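You operate a simulated robot arm through the tools that you are given. There is no shell and no other tool. Be economical: measure what you need, move in short steps, check, and stop when the job is done.

You are at the controls of a simulated robot arm. One attempt, no reset.

Task
Push the green rail into the newel post and peg it.
Fine: the yellow peg goes in the newel's hole and is tapped down to its head with the red mallet; mallet back.

The check looks at the end state, three seconds after you hand in, the way a careful person would. Anything else that was tipped, shoved, dropped, spilled or broken makes it a failure.

Robot
A 7-joint arm with a two-finger parallel gripper, fixed in place. Base frame: the origin is at the foot of the arm, x ahead of it, y to its left, z up; the work surface is at about z = 0.86. Units: m, rad, N and s.
With the tool pointing down near the work surface it reaches from about 0.46 to 0.92 m from the base axis. Its first joint turns from -2.007 to 2.007 rad. Payload 3.91 kg.
The TCP is the grasp point between the finger pads, 0.03 m short of the fingertips. In the tool frame z runs along the fingers and y along their closing line. The gripper opens to 0.11 m. The fingers are 0.02 m wide and 0.01 m thick; the gripper's body (0.048 by 0.112 m) begins 0.055 m behind the TCP.
Orientation is that of the tool frame in the base frame, as a unit quaternion [x, y, z, w]. With the fingers straight down and closing along the base's y, the tool's x points along the base's -x, its y along +y and its z along -z.

Tools
- The arm moves only by the tool jog_arm. Its argument "commands" is a list that holds one entry, the list of rows, each a list of 6 numbers: the shift along the tool's x, y, z in m, then the turn, a rotation vector about the tool's x, y, z in rad. In form: [[[x, y, z, ax, ay, az], ...]]. A call has 1 to 10 rows; each row is the pose to reach, as a shift and turn from the pose commanded when the call began, along the tool's axes at that moment. "claw" is the closure in counts, from 0 (fully open) to 255 (shut), set as the call begins (left out, the last holds). Each row takes 0.2 s and may step no farther than 0.05 m and 0.15 rad from the row before; otherwise, or with a gripper value out of range, the whole call is refused. Where a pose cannot be reached the arm comes as near as it can. A force on the tool above 40 N (or 10 N above the force at the start of the call, whichever is more), or a blocked arm, ends the call early, and 0.2 s more pass. The fingers move at their own pace (about 0.153 m/s each) and stop on an object; they squeeze with about 24 N. The grip force told is the motor's: it shows also when the fingers shut on nothing. Time passes only in rows, and 0.2 s behind the last, so rows that repeat a pose let the fingers close. It gives the time, the measured TCP pose, the force on the tool (base axes), the opening and the grip force at its end, in the units of the frame above (readings bear some noise).
- Cameras (640 x 400 px; columns grow to the right, rows downward): "scene" is fixed at [0.2211, -0.6518, 1.4567]; the picture's right is [0.94, -0.34, 0.00], its down [-0.11, -0.30, -0.95] and it looks along [0.32, 0.89, -0.32] (base axes); focal length 376 px, centre (320, 200). "wrist" rides on the gripper at [0.072, 0.017, -0.103] in the tool frame; the picture's right is [-0.23, 0.97, 0.00], its down [-0.76, -0.18, -0.62] and it looks along [-0.61, -0.14, 0.78] (tool axes); focal length 222 px, centre (320, 200).
- grab_frame(camera): a new picture of that camera. The clock stands still meanwhile.
- raise_lower(by): slides the trunk up (or, below 0, down) by that many m; the arm rides with it, the base frame stays. It gives what a move gives, with no picture.
- probe_pixels(camera, pixels): for up to 12 pixels [column, row] of the newest picture of that camera ("zoom" is the newest enlarged one), the place [x, y, z] in the base frame of the surface seen there, good to about 0.002 m. The clock stands still meanwhile.
- zoom(camera, box): a new picture of the part [left, top, right, bottom] of that camera's present view, enlarged. The clock stands still meanwhile.
- sign_off(): hands the job in; it is judged then, once.

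Go step by step. Measure first, check grasps and placings, and put right what went wrong. The budget is 80 turns and 46 pictures, counting those below and the enlarged ones. Unless the task says otherwise, let go and move clear before handing in, and close with one line.

The tools are called after "Emit:" as name(argument=value, ...) on one line, values as JSON. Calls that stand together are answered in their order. jog_arm: Moves the arm, as the interface text tells. Its arguments: {"type":"object","properties":{"commands":{"type":"array","items":{"type":"array","items":{"type":"array","items":{"type":"number"}}}},"claw":{"type":"number"}},"required":["commands"]} The other tools are called the same way: raise_lower (by) slides the trunk up or down; grab_frame (camera) takes a picture; probe_pixels (camera, pixels) gives the place of the surface under pixels of a picture; zoom (camera, box) takes an enlarged picture of a part of a camera's view; sign_off () hands the job in.

At the start:

```text
clock: 0.0
eef_pos: [0.4101, 0.2522, 1.3837]
ee_rot: [0.0, 1.0, 0.0, 0.0]
wrist_force: [-0.6, 0.5, -0.2]
opening: 0.1098
gripper_force: 0.1
trunk travel left (down, up): [-0.825, 0.165]
```

scene: 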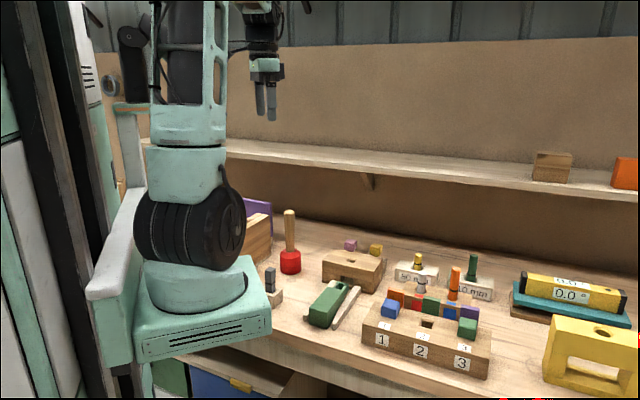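
wrist: 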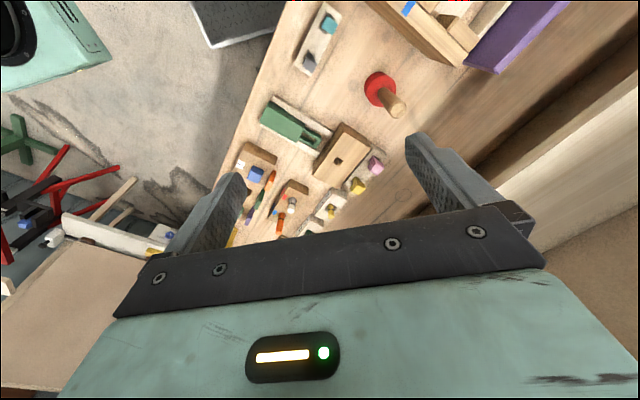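

The scene shows the red mallet near (290,245), the green rail near (330,305) and a wooden block with a hole near (352,268), which looks like the newel. I'll enlarge these areas.

Emit:
zoom(camera="scene", box=[240, 200, 400, 340])

Emit:
zoom(camera="wrist", box=[220, 50, 420, 250])

Emit:
zoom(camera="scene", box=[360, 240, 520, 380])

```text
2.86 times, centred on (320, 270) of scene
```

zoom: 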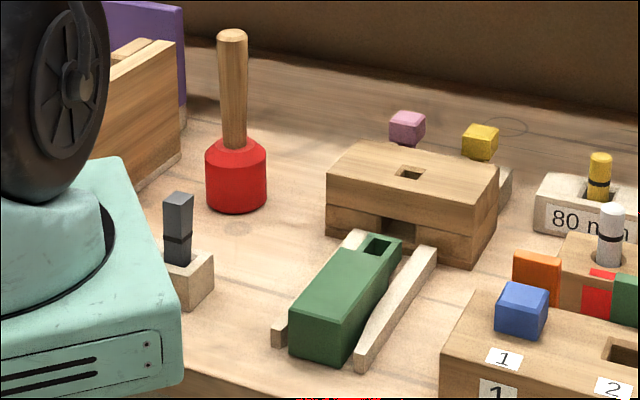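

```text
2.00 times, centred on (320, 150) of wrist
```

zoom: 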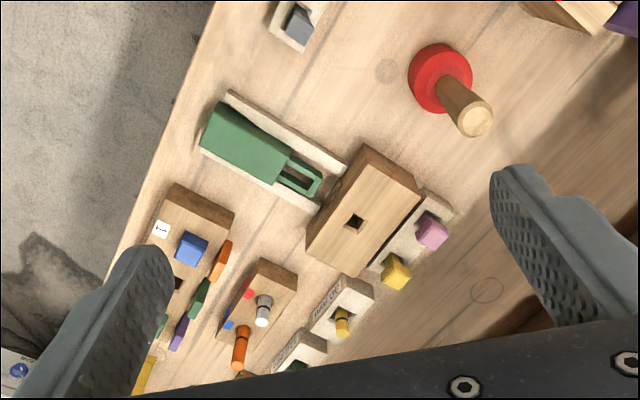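

```text
2.86 times, centred on (440, 310) of scene
```

zoom: 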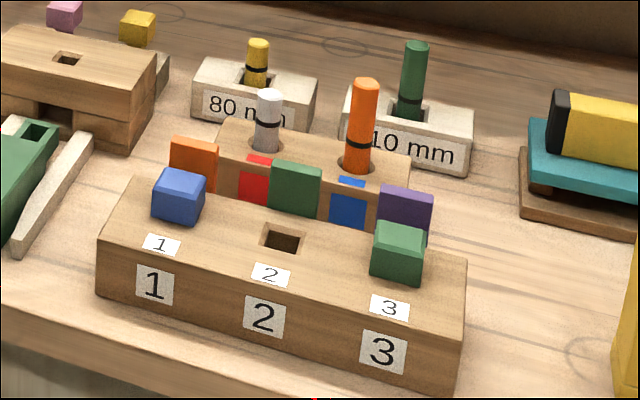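

The newel block has a square hole, and the square yellow and pink peg heads sit in a holder behind it. The rail with its slotted tenon lies between two guide strips. I'll measure all of these.

Emit:
zoom(camera="scene", box=[300, 225, 400, 335])

```text
3.64 times, centred on (350, 280) of scene
```

zoom: 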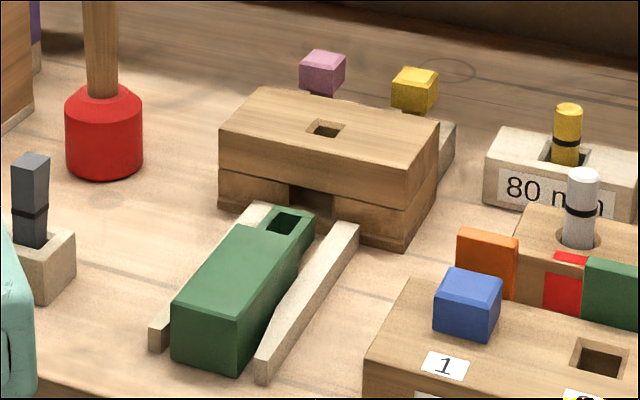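

Emit:
probe_pixels(camera="zoom", pixels=[[222, 128], [408, 168], [436, 124], [258, 90], [310, 131], [325, 138], [345, 126], [325, 121], [176, 300], [236, 314], [240, 228], [298, 244]])

Emit:
probe_pixels(camera="zoom", pixels=[[275, 208], [313, 215], [265, 228], [293, 236], [205, 340], [410, 85], [398, 70], [434, 76], [323, 70], [105, 150], [340, 230], [446, 135]])

Emit:
probe_pixels(camera="wrist", pixels=[[371, 90], [393, 103], [285, 118], [310, 140], [337, 160], [359, 186], [376, 165], [340, 200], [300, 138], [306, 143], [250, 110], [275, 130]])

```text
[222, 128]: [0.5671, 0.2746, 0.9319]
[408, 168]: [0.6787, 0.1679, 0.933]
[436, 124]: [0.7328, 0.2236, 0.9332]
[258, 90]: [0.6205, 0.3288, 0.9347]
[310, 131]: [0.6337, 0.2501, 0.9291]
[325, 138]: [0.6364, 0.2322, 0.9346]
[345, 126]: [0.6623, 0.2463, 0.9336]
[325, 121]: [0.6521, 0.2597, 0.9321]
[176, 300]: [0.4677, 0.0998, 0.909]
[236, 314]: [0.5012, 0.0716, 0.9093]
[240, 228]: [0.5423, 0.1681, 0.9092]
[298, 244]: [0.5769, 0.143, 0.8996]
```

```text
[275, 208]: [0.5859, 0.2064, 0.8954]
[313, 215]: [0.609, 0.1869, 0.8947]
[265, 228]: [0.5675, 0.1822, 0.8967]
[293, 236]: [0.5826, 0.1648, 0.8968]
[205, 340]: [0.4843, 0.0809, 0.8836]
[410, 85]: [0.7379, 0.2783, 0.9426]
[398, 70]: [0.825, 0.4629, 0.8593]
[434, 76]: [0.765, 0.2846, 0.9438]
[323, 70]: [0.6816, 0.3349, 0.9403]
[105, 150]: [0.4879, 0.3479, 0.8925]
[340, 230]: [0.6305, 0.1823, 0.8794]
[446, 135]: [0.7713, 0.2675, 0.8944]
```

```text
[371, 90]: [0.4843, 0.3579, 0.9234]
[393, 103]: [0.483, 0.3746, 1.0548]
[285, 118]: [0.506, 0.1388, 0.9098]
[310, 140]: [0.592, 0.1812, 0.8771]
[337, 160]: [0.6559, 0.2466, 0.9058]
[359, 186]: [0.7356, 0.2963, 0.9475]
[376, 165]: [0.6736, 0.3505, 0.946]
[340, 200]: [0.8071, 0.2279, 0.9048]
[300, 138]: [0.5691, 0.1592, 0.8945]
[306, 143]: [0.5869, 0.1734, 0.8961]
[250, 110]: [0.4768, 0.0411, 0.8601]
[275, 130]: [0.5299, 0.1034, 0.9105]
```

The newel measures 0.155 x 0.077 m and its faces are turned about 45°. Its hole is near (0.648, 0.247). The rail's rear end is near (0.484, 0.086) with its shoulder about 0.09 m short of the newel. I'll go above the rail's rear and turn the tool 45°.

Emit:
jog_arm(commands=[[[-0.0075, -0.0226, 0.0355, 0, 0, -0.098], [-0.015, -0.045, 0.071, 0, 0, -0.196], [-0.0225, -0.068, 0.1065, 0, 0, -0.294], [-0.03, -0.09, 0.142, 0, 0, -0.393], [-0.0375, -0.113, 0.1775, 0, 0, -0.491], [-0.045, -0.135, 0.213, 0, 0, -0.589], [-0.0525, -0.158, 0.2485, 0, 0, -0.687], [-0.06, -0.1806, 0.284, 0, 0, -0.785], [-0.06, -0.1806, 0.284, 0, 0, -0.785]]], claw=255)

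Emit:
grab_frame(camera="wrist")

```text
clock: 2.0
eef_pos: [0.4694, 0.0685, 1.0988]
ee_rot: [-0.383, 0.924, 0.0, 0.0]
wrist_force: [-0.2, 0.0, -0.6]
opening: 0.0001
gripper_force: 23.9
trunk travel left (down, up): [-0.825, 0.165]
```

```text
39 pictures are left
```

wrist: 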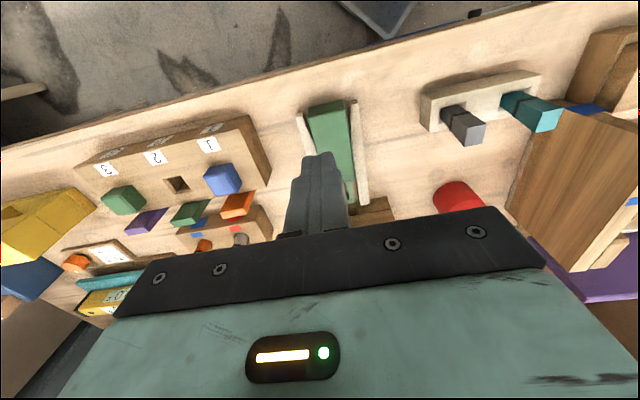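

The wrist view shows the rail's rear end at about (327,105), between the guides. I'll probe its edges.

Emit:
zoom(camera="wrist", box=[270, 80, 400, 220])

```text
2.86 times, centred on (335, 150) of wrist
```

zoom: 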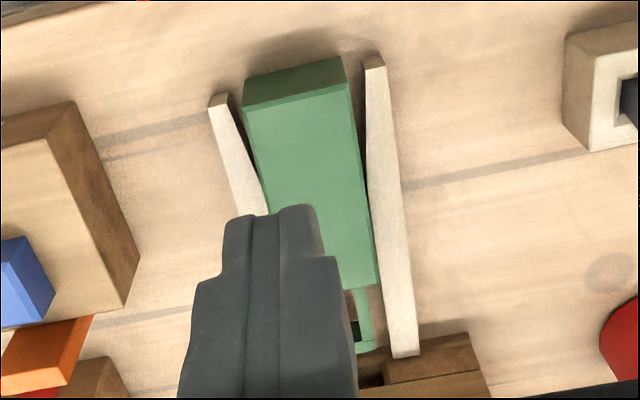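

Emit:
probe_pixels(camera="zoom", pixels=[[246, 110], [349, 86], [244, 76], [341, 58], [376, 282], [212, 98], [262, 205], [373, 60], [366, 160], [405, 350], [380, 330], [361, 345]])

Emit:
probe_pixels(camera="zoom", pixels=[[225, 100], [368, 70], [392, 354], [368, 200], [258, 215], [264, 190], [348, 95], [372, 270], [297, 100], [355, 330]])

```text
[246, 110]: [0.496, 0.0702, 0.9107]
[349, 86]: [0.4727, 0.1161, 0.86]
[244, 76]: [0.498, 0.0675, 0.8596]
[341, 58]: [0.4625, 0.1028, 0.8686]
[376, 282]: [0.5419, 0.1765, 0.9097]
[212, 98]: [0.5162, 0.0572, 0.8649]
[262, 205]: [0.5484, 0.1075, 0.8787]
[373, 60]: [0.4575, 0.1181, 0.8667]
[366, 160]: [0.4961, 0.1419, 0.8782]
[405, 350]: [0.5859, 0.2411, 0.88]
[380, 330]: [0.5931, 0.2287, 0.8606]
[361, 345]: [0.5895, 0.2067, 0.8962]
```

```text
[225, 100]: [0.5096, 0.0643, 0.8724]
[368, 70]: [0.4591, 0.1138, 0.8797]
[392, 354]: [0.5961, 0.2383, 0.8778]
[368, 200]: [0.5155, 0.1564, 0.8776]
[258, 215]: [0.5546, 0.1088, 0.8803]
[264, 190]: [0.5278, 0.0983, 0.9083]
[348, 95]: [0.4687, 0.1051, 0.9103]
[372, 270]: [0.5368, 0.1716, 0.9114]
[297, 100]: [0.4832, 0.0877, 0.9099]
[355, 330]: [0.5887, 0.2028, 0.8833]
```

The rail is 0.044 m wide, with its centreline at v=(y−x)/√2≈−0.280, while the newel hole is at about −0.2835. The guides are loose, so I'll grip the rail to steer it. I'll open to about 0.07 m and move above it.

Emit:
jog_arm(commands=[[[-0.022, 0.001, 0.033, 0, 0, 0], [-0.043, 0.003, 0.066, 0, 0, 0], [-0.0646, 0.004, 0.099, 0, 0, 0], [-0.0646, 0.004, 0.099, 0, 0, 0]]], claw=93)

Emit:
grab_frame(camera="wrist")

```text
clock: 3.0
eef_pos: [0.5129, 0.1181, 1.0005]
ee_rot: [-0.383, 0.924, 0.0, 0.0]
wrist_force: [-0.2, -0.3, -0.3]
opening: 0.0698
gripper_force: 0.0
trunk travel left (down, up): [-0.825, 0.165]
```

```text
37 pictures are left
```

wrist: 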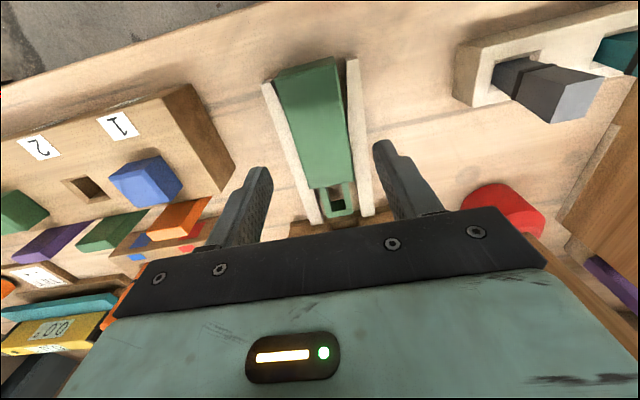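

I'm centred over the rail at u=0.446, v=−0.279. First I'll probe the rail, tenon and guides at close range.

Emit:
probe_pixels(camera="wrist", pixels=[[279, 100], [338, 85], [349, 160], [308, 180], [305, 215], [323, 213], [353, 208], [332, 190], [338, 203], [322, 222], [374, 212], [290, 160]])

Emit:
zoom(camera="scene", box=[330, 250, 390, 300])

```text
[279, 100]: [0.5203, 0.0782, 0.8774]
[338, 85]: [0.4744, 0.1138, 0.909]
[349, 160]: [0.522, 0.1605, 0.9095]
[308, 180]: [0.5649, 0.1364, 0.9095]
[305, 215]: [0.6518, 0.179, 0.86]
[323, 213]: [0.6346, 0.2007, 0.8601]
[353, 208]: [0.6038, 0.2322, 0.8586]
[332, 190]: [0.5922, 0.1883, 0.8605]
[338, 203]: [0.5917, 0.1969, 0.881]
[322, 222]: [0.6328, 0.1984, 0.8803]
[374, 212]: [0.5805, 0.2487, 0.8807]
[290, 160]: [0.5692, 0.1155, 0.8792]
```

```text
8.00 times, centred on (360, 275) of scene
```

zoom: 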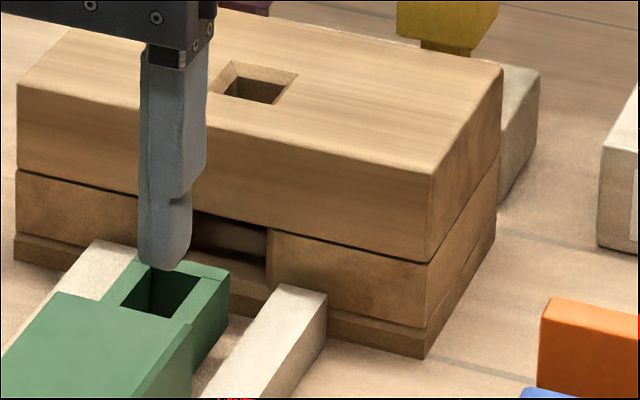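

Emit:
probe_pixels(camera="zoom", pixels=[[275, 255], [275, 235], [275, 222], [17, 150], [428, 250], [434, 180], [227, 280], [20, 88], [211, 91], [235, 60], [300, 73], [275, 110]])

Emit:
probe_pixels(camera="zoom", pixels=[[188, 322], [133, 258], [120, 305], [200, 282], [180, 318], [265, 205], [420, 5], [460, 5], [490, 12], [445, 45], [520, 100], [325, 300]])

```text
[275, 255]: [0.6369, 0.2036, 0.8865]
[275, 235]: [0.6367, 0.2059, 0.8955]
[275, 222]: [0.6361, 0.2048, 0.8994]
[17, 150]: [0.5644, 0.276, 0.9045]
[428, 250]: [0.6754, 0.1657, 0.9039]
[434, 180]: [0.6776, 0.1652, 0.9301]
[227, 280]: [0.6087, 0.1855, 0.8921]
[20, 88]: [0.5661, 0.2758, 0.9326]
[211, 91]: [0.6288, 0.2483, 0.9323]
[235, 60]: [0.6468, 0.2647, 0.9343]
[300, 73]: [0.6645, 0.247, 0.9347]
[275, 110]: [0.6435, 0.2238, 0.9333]
```

```text
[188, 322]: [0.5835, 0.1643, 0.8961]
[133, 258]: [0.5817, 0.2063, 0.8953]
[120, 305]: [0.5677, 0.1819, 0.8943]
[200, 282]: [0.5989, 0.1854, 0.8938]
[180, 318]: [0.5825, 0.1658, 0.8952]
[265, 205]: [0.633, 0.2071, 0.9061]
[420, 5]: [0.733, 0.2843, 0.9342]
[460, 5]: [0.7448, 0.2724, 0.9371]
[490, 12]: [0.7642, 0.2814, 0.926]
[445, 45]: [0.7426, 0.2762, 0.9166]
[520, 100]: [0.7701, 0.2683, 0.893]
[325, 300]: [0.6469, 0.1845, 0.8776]
```

The mortise's right edge is at v≈−0.304, the hole centre at (u,v)≈(0.6325, −0.2825) and the tenon hole at (0.542, −0.2826). The push is therefore about 0.090 m. I'll descend and grip the rail.

Emit:
jog_arm(commands=[[[0, -0.001, 0.044, 0, 0, 0], [0, -0.0015, 0.0865, 0, 0, 0], [0, -0.0015, 0.0865, 0, 0, 0]]])

Emit:
jog_arm(commands=[[[0, 0, 0, 0, 0, 0], [0, 0, 0, 0, 0, 0], [0, 0, 0, 0, 0, 0]]], claw=255)

Emit:
zoom(camera="scene", box=[300, 240, 400, 330])

```text
clock: 3.8
eef_pos: [0.5129, 0.1183, 0.9143]
ee_rot: [-0.383, 0.924, -0.001, 0.0]
wrist_force: [-0.3, -0.6, -0.1]
opening: 0.07
gripper_force: 0.1
trunk travel left (down, up): [-0.825, 0.165]
```

```text
clock: 4.6
eef_pos: [0.5137, 0.1177, 0.9143]
ee_rot: [-0.383, 0.924, 0.0, 0.0]
wrist_force: [0.4, 0.7, 0.2]
opening: 0.0497
gripper_force: 23.9
trunk travel left (down, up): [-0.825, 0.165]
```

```text
4.44 times, centred on (350, 285) of scene
```

zoom: 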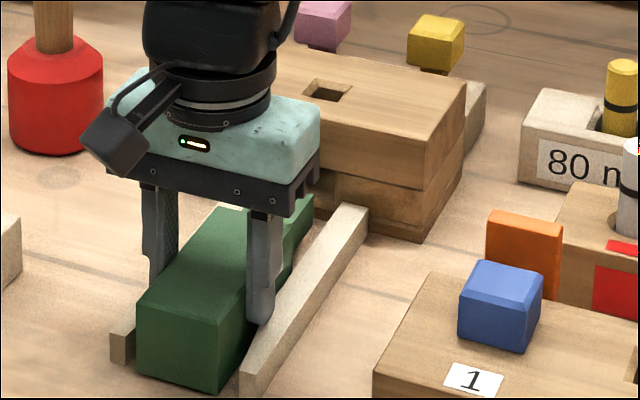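

The rail is held at 0.0497 m opening. I'll move it forward 0.025 m with a 2.5 mm correction to the right, then check the tenon against the mortise.

Emit:
jog_arm(commands=[[[-0.008, -0.0008, 0, 0, 0, 0], [-0.016, -0.0016, 0, 0, 0, 0], [-0.025, -0.0025, 0, 0, 0, 0], [-0.025, -0.0025, 0, 0, 0, 0]]])

Emit:
zoom(camera="scene", box=[330, 250, 390, 300])

Emit:
zoom(camera="wrist", box=[260, 120, 380, 220])

```text
clock: 5.6
eef_pos: [0.5336, 0.1346, 0.9144]
ee_rot: [-0.383, 0.924, 0.001, -0.001]
wrist_force: [0.9, 0.5, 0.1]
opening: 0.0496
gripper_force: 23.8
trunk travel left (down, up): [-0.825, 0.165]
```

```text
8.00 times, centred on (360, 275) of scene
```

zoom: 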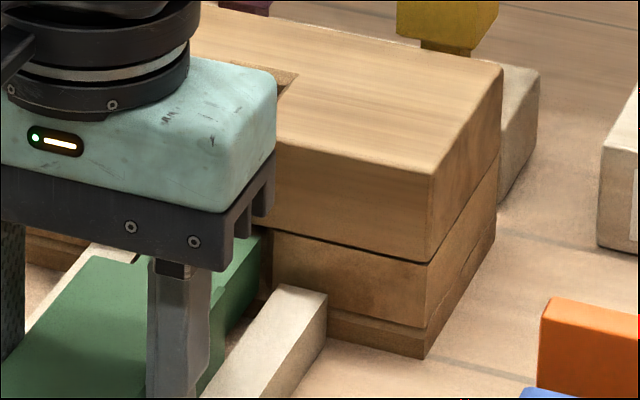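

```text
4.00 times, centred on (320, 170) of wrist
```

zoom: 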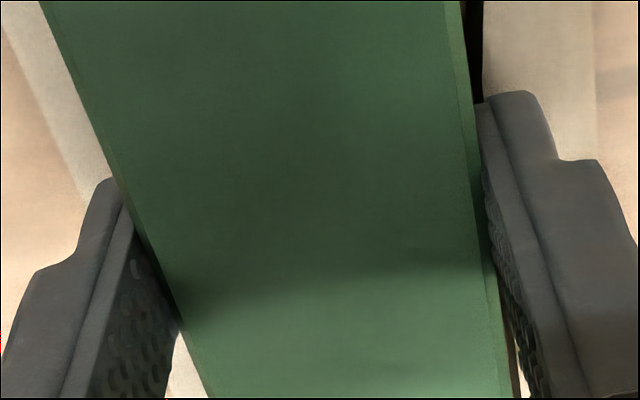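

The tenon lines up with the mortise at about (262,240). I'll keep pushing slowly.

Emit:
jog_arm(commands=[[[-0.01, 0, 0, 0, 0, 0], [-0.02, 0, 0, 0, 0, 0], [-0.03, 0, 0, 0, 0, 0], [-0.04, 0, 0, 0, 0, 0], [-0.05, 0, 0, 0, 0, 0], [-0.058, 0, 0, 0, 0, 0], [-0.058, 0, 0, 0, 0, 0]]])

Emit:
jog_arm(commands=[[[-0.002, 0, 0, 0, 0, 0], [-0.004, 0, 0, 0, 0, 0], [-0.006, 0, 0, 0, 0, 0], [-0.008, 0, 0, 0, 0, 0], [-0.008, 0, 0, 0, 0, 0]]])

Emit:
zoom(camera="scene", box=[310, 240, 390, 310])

```text
clock: 7.2
eef_pos: [0.576, 0.1762, 0.9132]
ee_rot: [-0.383, 0.924, 0.0, 0.0]
wrist_force: [-4.0, 1.6, -0.1]
opening: 0.0497
gripper_force: 23.6
trunk travel left (down, up): [-0.825, 0.165]
```

```text
clock: 8.4
eef_pos: [0.5777, 0.18, 0.9134]
ee_rot: [-0.383, 0.924, -0.001, -0.002]
wrist_force: [-23.3, -12.7, 1.1]
opening: 0.0499
gripper_force: 24.5
trunk travel left (down, up): [-0.825, 0.165]
```

```text
5.71 times, centred on (350, 275) of scene
```

zoom: 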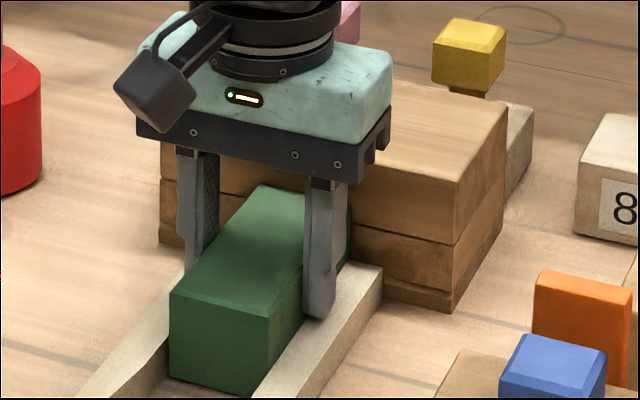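

The rail has moved 0.089 m and now meets 26 N of resistance, so the shoulder appears seated. I'll release, rise and look down the newel hole.

Emit:
jog_arm(commands=[[[0.004, 0, 0, 0, 0, 0], [0.008, 0, 0, 0, 0, 0], [0.008, 0, 0, 0, 0, 0]]], claw=85)

Emit:
jog_arm(commands=[[[0, 0, -0.045, 0, 0, 0], [0, 0, -0.09, 0, 0, 0], [0, 0, -0.135, 0, 0, 0], [0.04, 0, -0.16, 0, 0, 0], [0.08, 0, -0.18, 0, 0, 0], [0.08, 0, -0.18, 0, 0, 0]]])

Emit:
zoom(camera="scene", box=[320, 235, 400, 305])

Emit:
grab_frame(camera="wrist")

```text
clock: 9.2
eef_pos: [0.5747, 0.1768, 0.914]
ee_rot: [-0.383, 0.924, 0.0, 0.001]
wrist_force: [-1.5, 0.3, -0.5]
opening: 0.0734
gripper_force: 0.0
trunk travel left (down, up): [-0.825, 0.165]
```

```text
clock: 10.6
eef_pos: [0.517, 0.1191, 1.0927]
ee_rot: [-0.383, 0.924, 0.0, 0.001]
wrist_force: [0.6, -0.1, -0.3]
opening: 0.0732
gripper_force: 0.0
trunk travel left (down, up): [-0.825, 0.165]
```

```text
5.71 times, centred on (360, 270) of scene
```

zoom: 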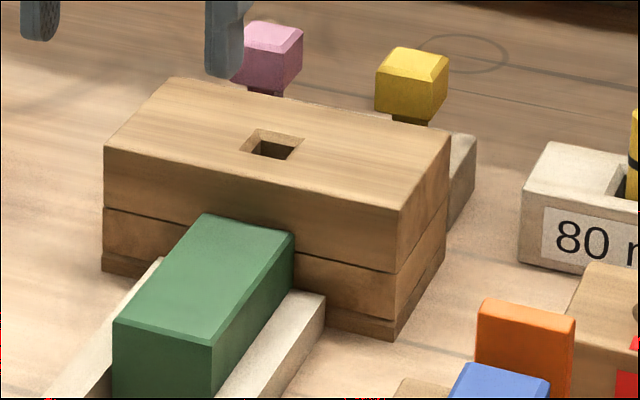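

```text
30 pictures are left
```

wrist: 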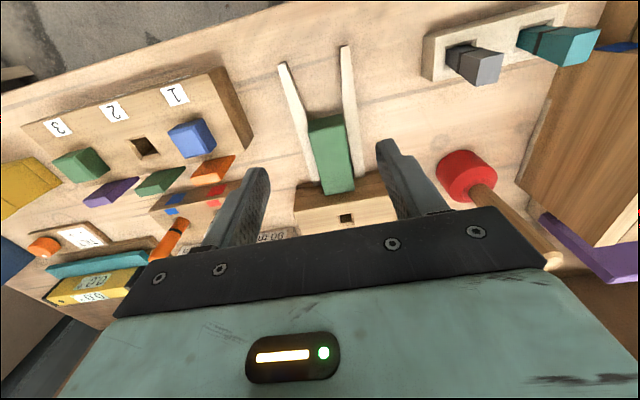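

The rail's shoulder is flush with the newel. I'll move forward over the newel to inspect the hole and the pegs.

Emit:
jog_arm(commands=[[[-0.045, 0, 0, 0, 0, 0], [-0.09, 0, 0, 0, 0, 0], [-0.13, 0, 0, 0, 0, 0], [-0.13, 0, 0, 0, 0, 0]]])

Emit:
grab_frame(camera="wrist")

Emit:
zoom(camera="wrist", box=[270, 100, 400, 220])

```text
clock: 11.6
eef_pos: [0.6097, 0.2112, 1.0943]
ee_rot: [-0.382, 0.924, 0.0, 0.001]
wrist_force: [0.3, 1.2, -0.1]
opening: 0.0734
gripper_force: 0.0
trunk travel left (down, up): [-0.825, 0.165]
```

```text
29 pictures are left
```

wrist: 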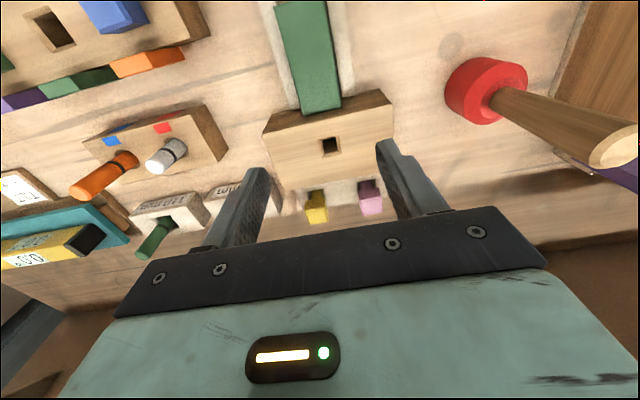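

```text
3.33 times, centred on (335, 160) of wrist
```

zoom: 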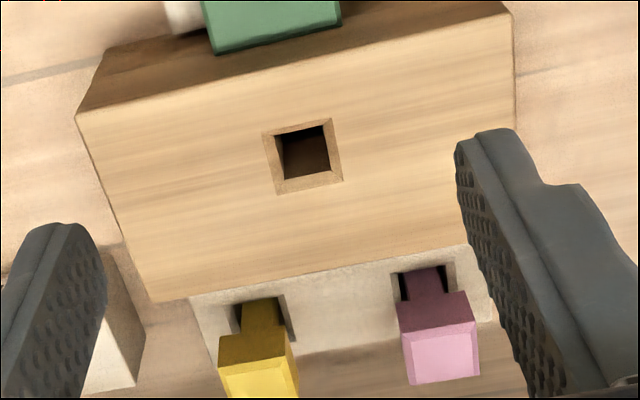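

The hole has a chamfered lip and shows no green blocking it. I'll probe the hole and the peg.

Emit:
probe_pixels(camera="zoom", pixels=[[262, 136], [331, 118], [343, 180], [278, 194], [277, 135], [322, 124], [330, 172], [286, 180], [304, 155], [300, 172], [290, 145], [318, 135]])

Emit:
probe_pixels(camera="zoom", pixels=[[226, 372], [291, 360], [258, 380], [252, 345], [262, 315], [240, 310], [283, 303], [285, 320], [440, 355], [270, 300], [340, 320], [255, 330]])

Emit:
probe_pixels(camera="wrist", pixels=[[317, 218], [306, 213], [327, 211], [310, 222], [326, 220], [487, 90], [470, 90], [515, 70], [615, 152], [560, 120], [530, 105], [510, 95]])

```text
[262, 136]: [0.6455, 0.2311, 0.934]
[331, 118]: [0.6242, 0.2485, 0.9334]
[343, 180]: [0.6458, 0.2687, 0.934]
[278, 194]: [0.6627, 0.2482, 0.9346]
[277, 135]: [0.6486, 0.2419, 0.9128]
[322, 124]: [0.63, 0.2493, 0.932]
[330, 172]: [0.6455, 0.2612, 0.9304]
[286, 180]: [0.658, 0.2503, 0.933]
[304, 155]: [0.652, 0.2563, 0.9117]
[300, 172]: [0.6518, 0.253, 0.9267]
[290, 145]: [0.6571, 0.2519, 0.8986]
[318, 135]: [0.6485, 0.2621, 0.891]
```

```text
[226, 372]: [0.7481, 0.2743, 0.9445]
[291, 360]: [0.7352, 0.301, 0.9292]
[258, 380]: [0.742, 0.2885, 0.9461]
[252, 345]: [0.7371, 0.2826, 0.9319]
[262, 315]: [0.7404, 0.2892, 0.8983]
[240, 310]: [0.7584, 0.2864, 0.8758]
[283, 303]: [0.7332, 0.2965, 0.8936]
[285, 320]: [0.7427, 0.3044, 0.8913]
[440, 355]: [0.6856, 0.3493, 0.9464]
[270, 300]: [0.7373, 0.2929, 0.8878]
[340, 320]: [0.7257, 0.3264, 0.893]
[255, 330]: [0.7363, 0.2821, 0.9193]
```

```text
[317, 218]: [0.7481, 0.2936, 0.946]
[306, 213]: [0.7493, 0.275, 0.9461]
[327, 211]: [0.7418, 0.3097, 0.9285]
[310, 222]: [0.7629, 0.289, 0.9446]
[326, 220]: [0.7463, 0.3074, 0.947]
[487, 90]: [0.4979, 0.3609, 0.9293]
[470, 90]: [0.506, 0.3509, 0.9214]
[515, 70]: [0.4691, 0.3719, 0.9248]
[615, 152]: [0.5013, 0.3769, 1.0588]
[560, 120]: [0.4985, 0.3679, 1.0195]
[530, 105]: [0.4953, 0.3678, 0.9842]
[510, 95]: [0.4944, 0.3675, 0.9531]
```

The yellow peg's head is about 0.029 m wide, with its centre near (0.7466, 0.2929) and its top at z=0.946. The newel hole is about 0.019 m wide at (u,v)≈(0.632, −0.2805). I'll move above the peg with a 0.055 m opening.

Emit:
jog_arm(commands=[[[-0.04, -0.01, 0, 0, 0, 0], [-0.08, -0.02, 0.01, 0, 0, 0], [-0.12, -0.03, 0.04, 0, 0, 0], [-0.1545, -0.039, 0.065, 0, 0, 0], [-0.1545, -0.039, 0.094, 0, 0, 0], [-0.1545, -0.039, 0.094, 0, 0, 0]]], claw=127)

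Emit:
zoom(camera="scene", box=[350, 220, 430, 290])

Emit:
zoom(camera="wrist", box=[240, 80, 420, 220])

```text
refused: row 3 steps farther than a row can; nothing moved
```

```text
5.71 times, centred on (390, 255) of scene
```

zoom: 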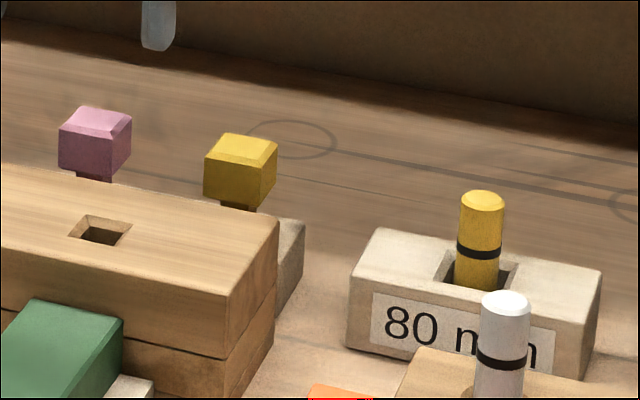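

```text
2.86 times, centred on (330, 150) of wrist
```

zoom: 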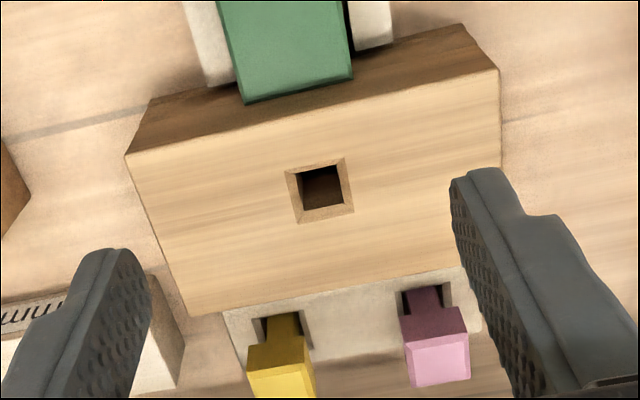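

One step was too long and nothing moved. I'll send the same path with smaller steps.

Emit:
jog_arm(commands=[[[-0.04, -0.01, 0, 0, 0, 0], [-0.08, -0.02, 0.01, 0, 0, 0], [-0.115, -0.03, 0.03, 0, 0, 0], [-0.145, -0.039, 0.055, 0, 0, 0], [-0.1545, -0.039, 0.094, 0, 0, 0], [-0.1545, -0.039, 0.094, 0, 0, 0]]], claw=127)

Emit:
zoom(camera="scene", box=[350, 220, 430, 290])

Emit:
zoom(camera="wrist", box=[240, 80, 420, 220])

```text
clock: 13.0
eef_pos: [0.7476, 0.2926, 1.001]
ee_rot: [-0.383, 0.924, 0.0, 0.0]
wrist_force: [-0.6, -0.6, 0.2]
opening: 0.0551
gripper_force: 0.1
trunk travel left (down, up): [-0.825, 0.165]
```

```text
5.71 times, centred on (390, 255) of scene
```

zoom: 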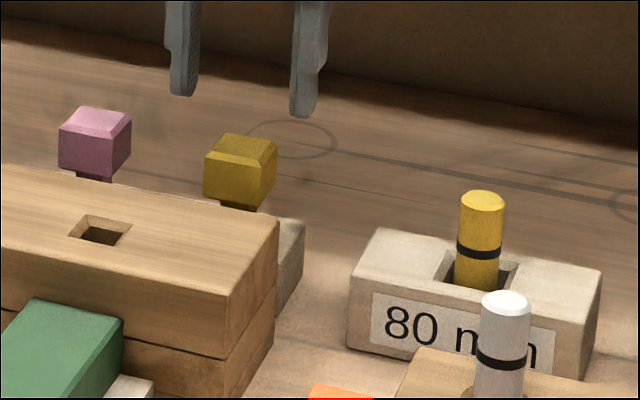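

```text
2.86 times, centred on (330, 150) of wrist
```

zoom: 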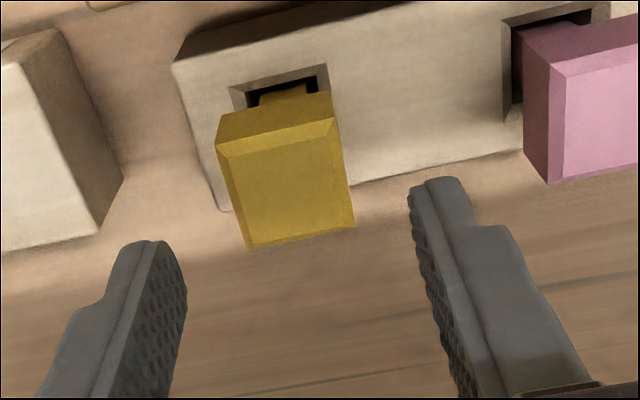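

The peg head sits between the fingers, and I'll pin its position down with a few probes.

Emit:
probe_pixels(camera="zoom", pixels=[[228, 157], [333, 124], [345, 222], [250, 240], [285, 185], [218, 148], [330, 95], [300, 92], [275, 130], [238, 88], [322, 68], [280, 100]])

```text
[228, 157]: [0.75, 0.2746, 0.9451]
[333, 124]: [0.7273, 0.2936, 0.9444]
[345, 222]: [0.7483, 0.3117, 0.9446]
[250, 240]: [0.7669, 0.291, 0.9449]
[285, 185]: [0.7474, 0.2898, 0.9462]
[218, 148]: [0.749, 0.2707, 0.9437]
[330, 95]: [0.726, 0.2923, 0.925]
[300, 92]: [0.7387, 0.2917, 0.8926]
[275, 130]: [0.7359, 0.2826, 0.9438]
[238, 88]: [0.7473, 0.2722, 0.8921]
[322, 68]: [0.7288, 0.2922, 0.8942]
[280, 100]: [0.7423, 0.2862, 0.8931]
```

The head centre is (0.748, 0.2927), within 1 mm of the TCP. I'll descend to z≈0.940 and close.

Emit:
jog_arm(commands=[[[0, 0, 0.03, 0, 0, 0], [0, 0, 0.061, 0, 0, 0], [0, 0, 0.061, 0, 0, 0]]])

Emit:
jog_arm(commands=[[[0, 0, 0, 0, 0, 0], [0, 0, 0, 0, 0, 0], [0, 0, 0, 0, 0, 0]]], claw=255)

Emit:
jog_arm(commands=[[[0, 0, -0.03, 0, 0, 0], [0, 0, -0.06, 0, 0, 0], [0, 0, -0.1, 0, 0, 0], [0, 0, -0.12, 0, 0, 0], [0, 0, -0.12, 0, 0, 0]]])

Emit:
zoom(camera="scene", box=[350, 200, 430, 270])

```text
clock: 13.8
eef_pos: [0.747, 0.2925, 0.9379]
ee_rot: [-0.382, 0.924, 0.0, 0.0]
wrist_force: [0.4, -0.4, 0.0]
opening: 0.0553
gripper_force: 0.0
trunk travel left (down, up): [-0.825, 0.165]
```

```text
clock: 14.6
eef_pos: [0.7466, 0.2912, 0.9388]
ee_rot: [-0.382, 0.924, 0.0, 0.0]
wrist_force: [0.1, -0.3, 0.0]
opening: 0.0311
gripper_force: 23.9
trunk travel left (down, up): [-0.825, 0.165]
```

```text
clock: 15.8
eef_pos: [0.7475, 0.2923, 1.0582]
ee_rot: [-0.383, 0.924, 0.0, 0.0]
wrist_force: [-0.1, 0.0, 0.2]
opening: 0.0314
gripper_force: 23.9
trunk travel left (down, up): [-0.825, 0.165]
```

```text
5.71 times, centred on (390, 235) of scene
```

zoom: 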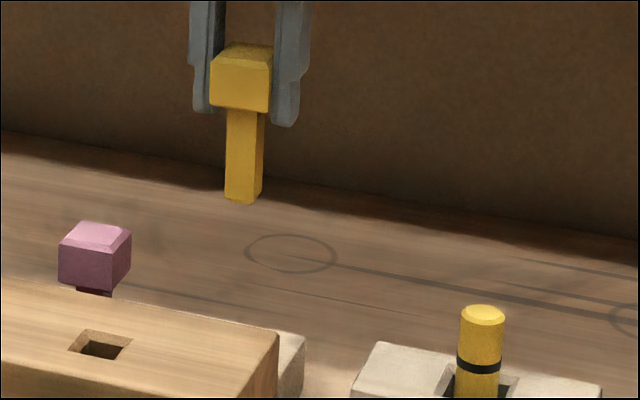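

The peg is held straight. I'll measure its shank.

Emit:
probe_pixels(camera="zoom", pixels=[[227, 195], [240, 198], [259, 190], [250, 150], [228, 120], [263, 120], [249, 118], [240, 80], [215, 100], [248, 198]])

```text
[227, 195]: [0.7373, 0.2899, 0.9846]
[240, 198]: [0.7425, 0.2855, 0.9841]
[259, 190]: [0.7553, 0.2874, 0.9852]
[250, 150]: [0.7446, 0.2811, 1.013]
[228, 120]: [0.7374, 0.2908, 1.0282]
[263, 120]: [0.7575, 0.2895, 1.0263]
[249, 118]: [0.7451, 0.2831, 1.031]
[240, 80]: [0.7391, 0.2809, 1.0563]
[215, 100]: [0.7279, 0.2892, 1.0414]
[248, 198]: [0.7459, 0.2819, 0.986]
```

The shank is about 0.014 m wide and centred on the TCP, and the peg's bottom is 0.075 m below it. I'll carry it over the newel hole.

Emit:
jog_arm(commands=[[[0.03, 0.012, 0, 0, 0, 0], [0.06, 0.025, 0, 0, 0, 0], [0.09, 0.036, 0, 0, 0, 0], [0.1027, 0.0416, 0, 0, 0, 0], [0.1027, 0.0416, 0.032, 0, 0, 0], [0.1027, 0.0416, 0.032, 0, 0, 0]]])

Emit:
zoom(camera="scene", box=[330, 210, 400, 270])

Emit:
zoom(camera="wrist", box=[260, 100, 380, 200])

```text
clock: 17.2
eef_pos: [0.6443, 0.2486, 1.0253]
ee_rot: [-0.383, 0.924, 0.0, 0.0]
wrist_force: [0.1, 0.9, 0.7]
opening: 0.0314
gripper_force: 23.5
trunk travel left (down, up): [-0.825, 0.165]
```

```text
6.67 times, centred on (365, 240) of scene
```

zoom: 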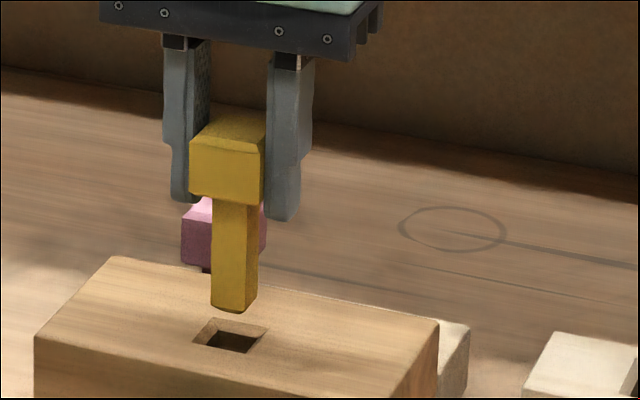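

```text
4.00 times, centred on (320, 150) of wrist
```

zoom: 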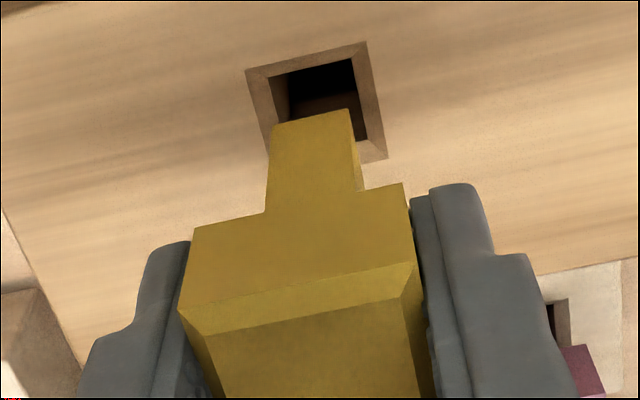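

The peg hangs above the hole. I'll compare the shank and hole positions within this one picture.

Emit:
probe_pixels(camera="zoom", pixels=[[246, 70], [366, 42], [388, 156], [276, 74], [354, 60], [275, 128], [346, 112], [300, 112], [359, 185], [312, 105]])

Emit:
zoom(camera="scene", box=[345, 245, 375, 270])

```text
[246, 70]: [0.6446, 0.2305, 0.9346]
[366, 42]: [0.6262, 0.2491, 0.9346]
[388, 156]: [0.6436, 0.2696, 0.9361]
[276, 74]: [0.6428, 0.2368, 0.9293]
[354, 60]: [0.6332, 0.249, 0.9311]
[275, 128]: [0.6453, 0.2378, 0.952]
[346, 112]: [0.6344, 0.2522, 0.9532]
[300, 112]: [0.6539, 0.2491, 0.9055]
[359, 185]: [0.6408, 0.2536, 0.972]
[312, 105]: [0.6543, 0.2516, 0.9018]
```

```text
16.00 times, centred on (360, 258) of scene
```

zoom: 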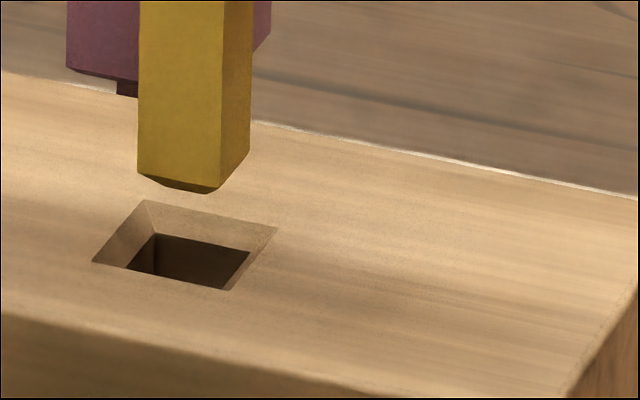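

The shank and hole agree to within about 1 mm (v −0.2792 against −0.2793). I'll lower the peg gently.

Emit:
jog_arm(commands=[[[0, 0, 0.006, 0, 0, 0], [0, 0, 0.012, 0, 0, 0], [0, 0, 0.018, 0, 0, 0], [0, 0, 0.024, 0, 0, 0], [0, 0, 0.03, 0, 0, 0], [0, 0, 0.03, 0, 0, 0]]])

Emit:
zoom(camera="scene", box=[335, 220, 385, 270])

```text
clock: 18.6
eef_pos: [0.6445, 0.2483, 0.9972]
ee_rot: [-0.383, 0.924, 0.0, -0.001]
wrist_force: [-3.3, -3.9, 0.4]
opening: 0.031
gripper_force: 24.0
trunk travel left (down, up): [-0.825, 0.165]
```

```text
8.00 times, centred on (360, 245) of scene
```

zoom: 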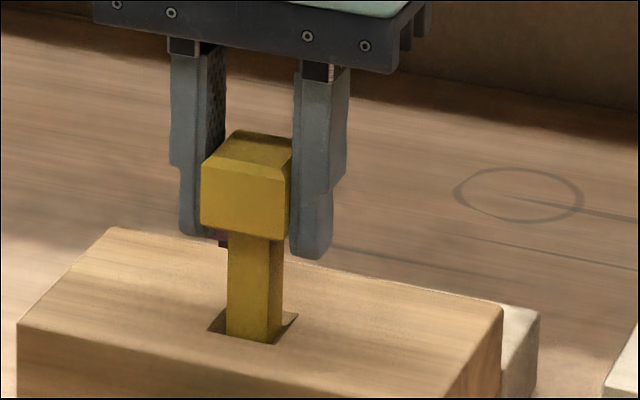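

The peg has entered the hole with a slight sideways force of about 5 N toward −u. I'll ease back 1 mm and continue down.

Emit:
jog_arm(commands=[[[0.001, 0, 0.003, 0, 0, 0], [0.001, 0, 0.008, 0, 0, 0], [0.001, 0, 0.013, 0, 0, 0], [0.001, 0, 0.018, 0, 0, 0], [0.001, 0, 0.022, 0, 0, 0], [0.001, 0, 0.022, 0, 0, 0]]])

Emit:
jog_arm(commands=[[[0, 0, 0.003, 0, 0, 0], [0, 0, 0.006, 0, 0, 0], [0, 0, 0.006, 0, 0, 0]]])

```text
clock: 20.0
eef_pos: [0.6451, 0.2505, 0.976]
ee_rot: [-0.383, 0.924, 0.001, 0.002]
wrist_force: [0.3, -1.5, 24.5]
opening: 0.0313
gripper_force: 24.1
trunk travel left (down, up): [-0.825, 0.165]
```

```text
clock: 20.8
eef_pos: [0.6443, 0.2485, 0.9701]
ee_rot: [-0.383, 0.924, 0.001, 0.001]
wrist_force: [2.8, 1.7, 17.0]
opening: 0.0312
gripper_force: 23.8
trunk travel left (down, up): [-0.825, 0.165]
```

A 17–24 N upward force has appeared near tenon depth. I'll check whether the peg slipped in the grip or kept going down.

Emit:
zoom(camera="scene", box=[335, 220, 385, 270])

Emit:
zoom(camera="wrist", box=[260, 100, 400, 220])

```text
8.00 times, centred on (360, 245) of scene
```

zoom: 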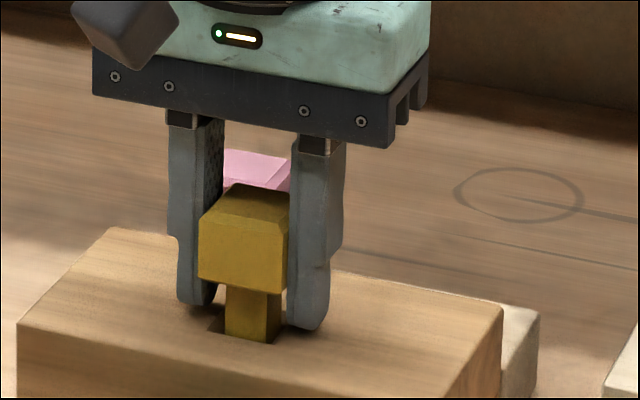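

```text
3.33 times, centred on (330, 160) of wrist
```

zoom: 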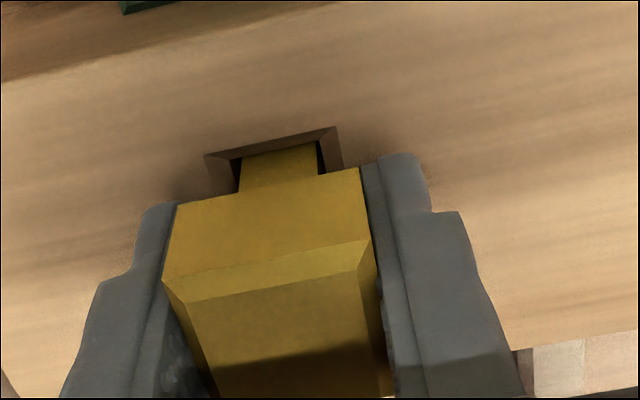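

Emit:
probe_pixels(camera="zoom", pixels=[[280, 340], [270, 280], [250, 190], [300, 170], [275, 160], [205, 155], [335, 128]])

Emit:
jog_arm(commands=[[[0, 0, 0.003, 0, 0, 0], [0, 0, 0.006, 0, 0, 0], [0, 0, 0.006, 0, 0, 0]]])

```text
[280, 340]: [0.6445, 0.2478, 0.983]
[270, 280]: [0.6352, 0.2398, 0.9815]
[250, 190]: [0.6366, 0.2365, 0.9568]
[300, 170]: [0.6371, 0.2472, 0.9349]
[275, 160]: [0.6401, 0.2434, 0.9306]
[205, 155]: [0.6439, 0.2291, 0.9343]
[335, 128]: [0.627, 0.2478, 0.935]
```

```text
clock: 21.6
eef_pos: [0.6437, 0.2489, 0.9651]
ee_rot: [-0.383, 0.924, 0.001, 0.002]
wrist_force: [0.1, -1.9, 37.9]
opening: 0.0313
gripper_force: 23.7
trunk travel left (down, up): [-0.825, 0.165]
```

The head slipped about 6 mm in the grip, so the peg tip has met something near z≈0.90, the tenon's top. I'll lift it out and look straight down the hole at the tenon.

Emit:
jog_arm(commands=[[[0, 0, -0.02, 0, 0, 0], [0, 0, -0.05, 0, 0, 0], [0, 0, -0.09, 0, 0, 0], [-0.03, 0, -0.105, 0, 0, 0], [-0.065, 0, -0.105, 0, 0, 0], [-0.065, 0, -0.105, 0, 0, 0]]])

Emit:
zoom(camera="wrist", box=[280, 0, 380, 80])

```text
clock: 23.0
eef_pos: [0.6886, 0.2958, 1.0688]
ee_rot: [-0.383, 0.924, 0.001, 0.001]
wrist_force: [0.2, 0.7, -0.8]
opening: 0.0311
gripper_force: 24.1
trunk travel left (down, up): [-0.825, 0.165]
```

```text
5.00 times, centred on (330, 40) of wrist
```

zoom: 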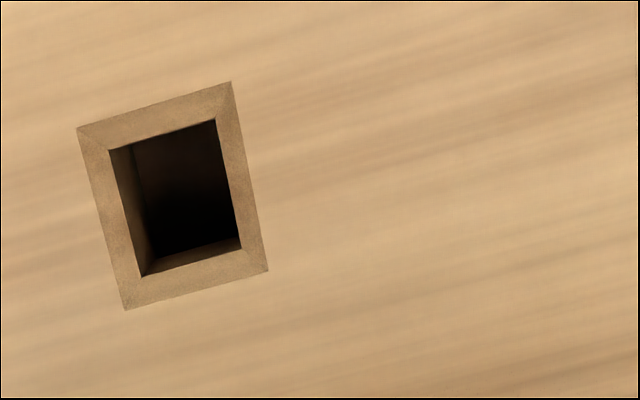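

It's dark inside, so I'll probe depths across the hole.

Emit:
probe_pixels(camera="zoom", pixels=[[150, 150], [175, 150], [205, 140], [145, 200], [165, 200], [185, 195], [205, 190], [225, 185], [165, 240], [190, 230], [225, 230], [190, 252]])

Emit:
probe_pixels(camera="zoom", pixels=[[190, 135], [195, 165], [192, 180], [200, 210], [200, 220], [200, 240], [215, 195], [135, 170], [155, 195], [175, 198], [110, 151], [241, 248]])

```text
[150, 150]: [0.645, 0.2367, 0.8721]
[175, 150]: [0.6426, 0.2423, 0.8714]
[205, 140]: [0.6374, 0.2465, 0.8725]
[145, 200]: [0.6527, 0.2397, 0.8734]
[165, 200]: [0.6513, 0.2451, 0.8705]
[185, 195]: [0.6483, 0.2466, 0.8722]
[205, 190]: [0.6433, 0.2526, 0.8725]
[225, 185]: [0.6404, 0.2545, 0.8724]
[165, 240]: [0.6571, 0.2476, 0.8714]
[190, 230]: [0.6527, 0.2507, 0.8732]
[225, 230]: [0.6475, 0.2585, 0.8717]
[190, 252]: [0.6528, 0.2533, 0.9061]
```

```text
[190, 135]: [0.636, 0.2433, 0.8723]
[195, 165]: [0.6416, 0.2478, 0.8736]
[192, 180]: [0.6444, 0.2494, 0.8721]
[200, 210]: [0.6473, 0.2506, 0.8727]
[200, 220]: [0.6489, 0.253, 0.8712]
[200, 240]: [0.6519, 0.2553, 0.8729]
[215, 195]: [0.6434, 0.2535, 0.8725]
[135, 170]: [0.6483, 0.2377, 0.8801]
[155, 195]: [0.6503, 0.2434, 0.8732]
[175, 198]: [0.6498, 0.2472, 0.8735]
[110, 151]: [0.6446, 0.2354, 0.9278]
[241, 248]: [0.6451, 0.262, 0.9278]
```

The hole is clear over its full width, with the bottom at z≈0.872, so the tenon hole lines up. The resistance is the snug fit that needs the mallet, so I'll go back over the hole and reinsert the peg.

Emit:
jog_arm(commands=[[[0.03, 0, 0, 0, 0, 0], [0.065, -0.0005, 0, 0, 0, 0], [0.065, -0.0005, 0.03, 0, 0, 0], [0.065, -0.0005, 0.05, 0, 0, 0], [0.065, -0.0005, 0.065, 0, 0, 0], [0.065, -0.0005, 0.075, 0, 0, 0], [0.065, -0.0005, 0.085, 0, 0, 0], [0.065, -0.0005, 0.085, 0, 0, 0]]])

Emit:
jog_arm(commands=[[[0, 0, 0.005, 0, 0, 0], [0, 0, 0.01, 0, 0, 0], [0, 0, 0.014, 0, 0, 0], [0, 0, 0.014, 0, 0, 0]]])

Emit:
zoom(camera="scene", box=[335, 220, 385, 270])

```text
clock: 24.8
eef_pos: [0.6445, 0.2484, 0.9819]
ee_rot: [-0.383, 0.924, -0.001, -0.001]
wrist_force: [-2.9, -2.3, -2.9]
opening: 0.0312
gripper_force: 24.4
trunk travel left (down, up): [-0.825, 0.165]
```

```text
clock: 25.8
eef_pos: [0.6444, 0.249, 0.9708]
ee_rot: [-0.382, 0.924, 0.001, 0.002]
wrist_force: [-2.0, -2.3, 23.2]
opening: 0.031
gripper_force: 24.2
trunk travel left (down, up): [-0.825, 0.165]
```

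```text
8.00 times, centred on (360, 245) of scene
```

zoom: 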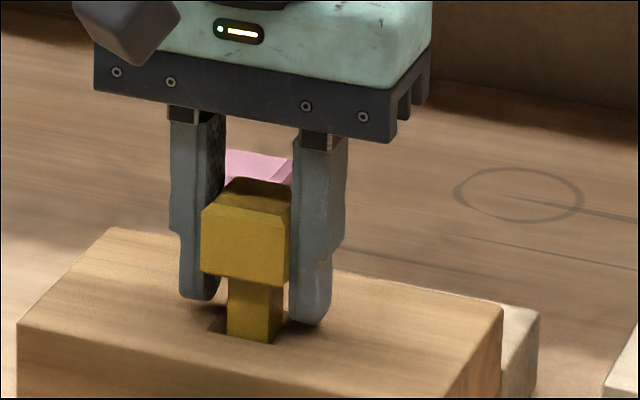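

The peg stands about 0.03 m deep in the hole with 23 N of resistance. I'll release it, rise, and go look at the mallet.

Emit:
jog_arm(commands=[[[0, 0, -0.002, 0, 0, 0], [0, 0, -0.002, 0, 0, 0], [0, 0, -0.002, 0, 0, 0]]], claw=127)

Emit:
jog_arm(commands=[[[0, 0, -0.04, 0, 0, 0], [0, 0, -0.085, 0, 0, 0], [0, 0, -0.13, 0, 0, 0], [0.03, 0.03, -0.155, 0, 0, 0], [0.06, 0.06, -0.175, 0, 0, 0], [0.09, 0.09, -0.19, 0, 0, 0], [0.12, 0.12, -0.2, 0, 0, 0], [0.12, 0.12, -0.2, 0, 0, 0]]])

Emit:
grab_frame(camera="wrist")

Emit:
zoom(camera="scene", box=[270, 190, 390, 290])

```text
clock: 26.6
eef_pos: [0.6456, 0.249, 0.9707]
ee_rot: [-0.383, 0.924, 0.0, 0.0]
wrist_force: [0.3, -0.9, 0.1]
opening: 0.0554
gripper_force: 0.1
trunk travel left (down, up): [-0.825, 0.165]
```

```text
clock: 28.4
eef_pos: [0.4754, 0.2478, 1.1709]
ee_rot: [-0.383, 0.924, 0.0, 0.0]
wrist_force: [0.0, 0.4, 0.1]
opening: 0.0553
gripper_force: 0.1
trunk travel left (down, up): [-0.825, 0.165]
```

```text
14 pictures are left
```

wrist: 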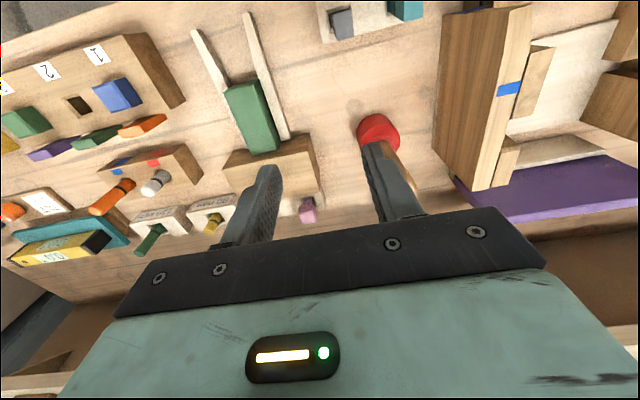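

```text
4.00 times, centred on (330, 240) of scene
```

zoom: 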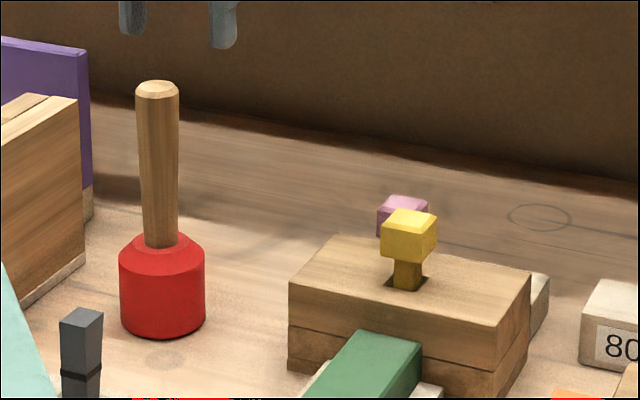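

The peg stands upright in the newel. I'll measure the mallet and the peg's head.

Emit:
probe_pixels(camera="zoom", pixels=[[157, 84], [138, 95], [157, 97], [177, 95], [143, 200], [160, 200], [177, 200], [121, 290], [162, 300], [204, 290], [162, 337], [162, 248]])

Emit:
probe_pixels(camera="zoom", pixels=[[410, 220], [385, 228], [410, 238], [434, 218], [408, 211], [405, 275], [158, 93], [160, 150], [162, 320], [162, 270]])

```text
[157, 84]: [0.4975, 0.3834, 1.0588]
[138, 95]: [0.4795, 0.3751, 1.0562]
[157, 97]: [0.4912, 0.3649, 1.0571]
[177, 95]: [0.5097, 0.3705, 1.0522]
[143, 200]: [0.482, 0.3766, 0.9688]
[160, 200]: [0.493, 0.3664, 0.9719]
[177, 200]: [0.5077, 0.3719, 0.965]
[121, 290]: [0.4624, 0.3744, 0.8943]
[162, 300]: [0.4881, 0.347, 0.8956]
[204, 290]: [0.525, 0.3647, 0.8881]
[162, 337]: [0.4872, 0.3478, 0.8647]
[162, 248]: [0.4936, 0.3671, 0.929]
```

```text
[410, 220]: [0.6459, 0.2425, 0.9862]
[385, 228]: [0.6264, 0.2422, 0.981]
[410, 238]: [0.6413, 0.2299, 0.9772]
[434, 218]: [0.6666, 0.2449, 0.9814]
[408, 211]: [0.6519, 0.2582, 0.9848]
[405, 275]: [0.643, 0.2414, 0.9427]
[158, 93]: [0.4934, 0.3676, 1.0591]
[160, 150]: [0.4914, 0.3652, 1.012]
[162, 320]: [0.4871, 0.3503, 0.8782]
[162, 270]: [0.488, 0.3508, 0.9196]
```

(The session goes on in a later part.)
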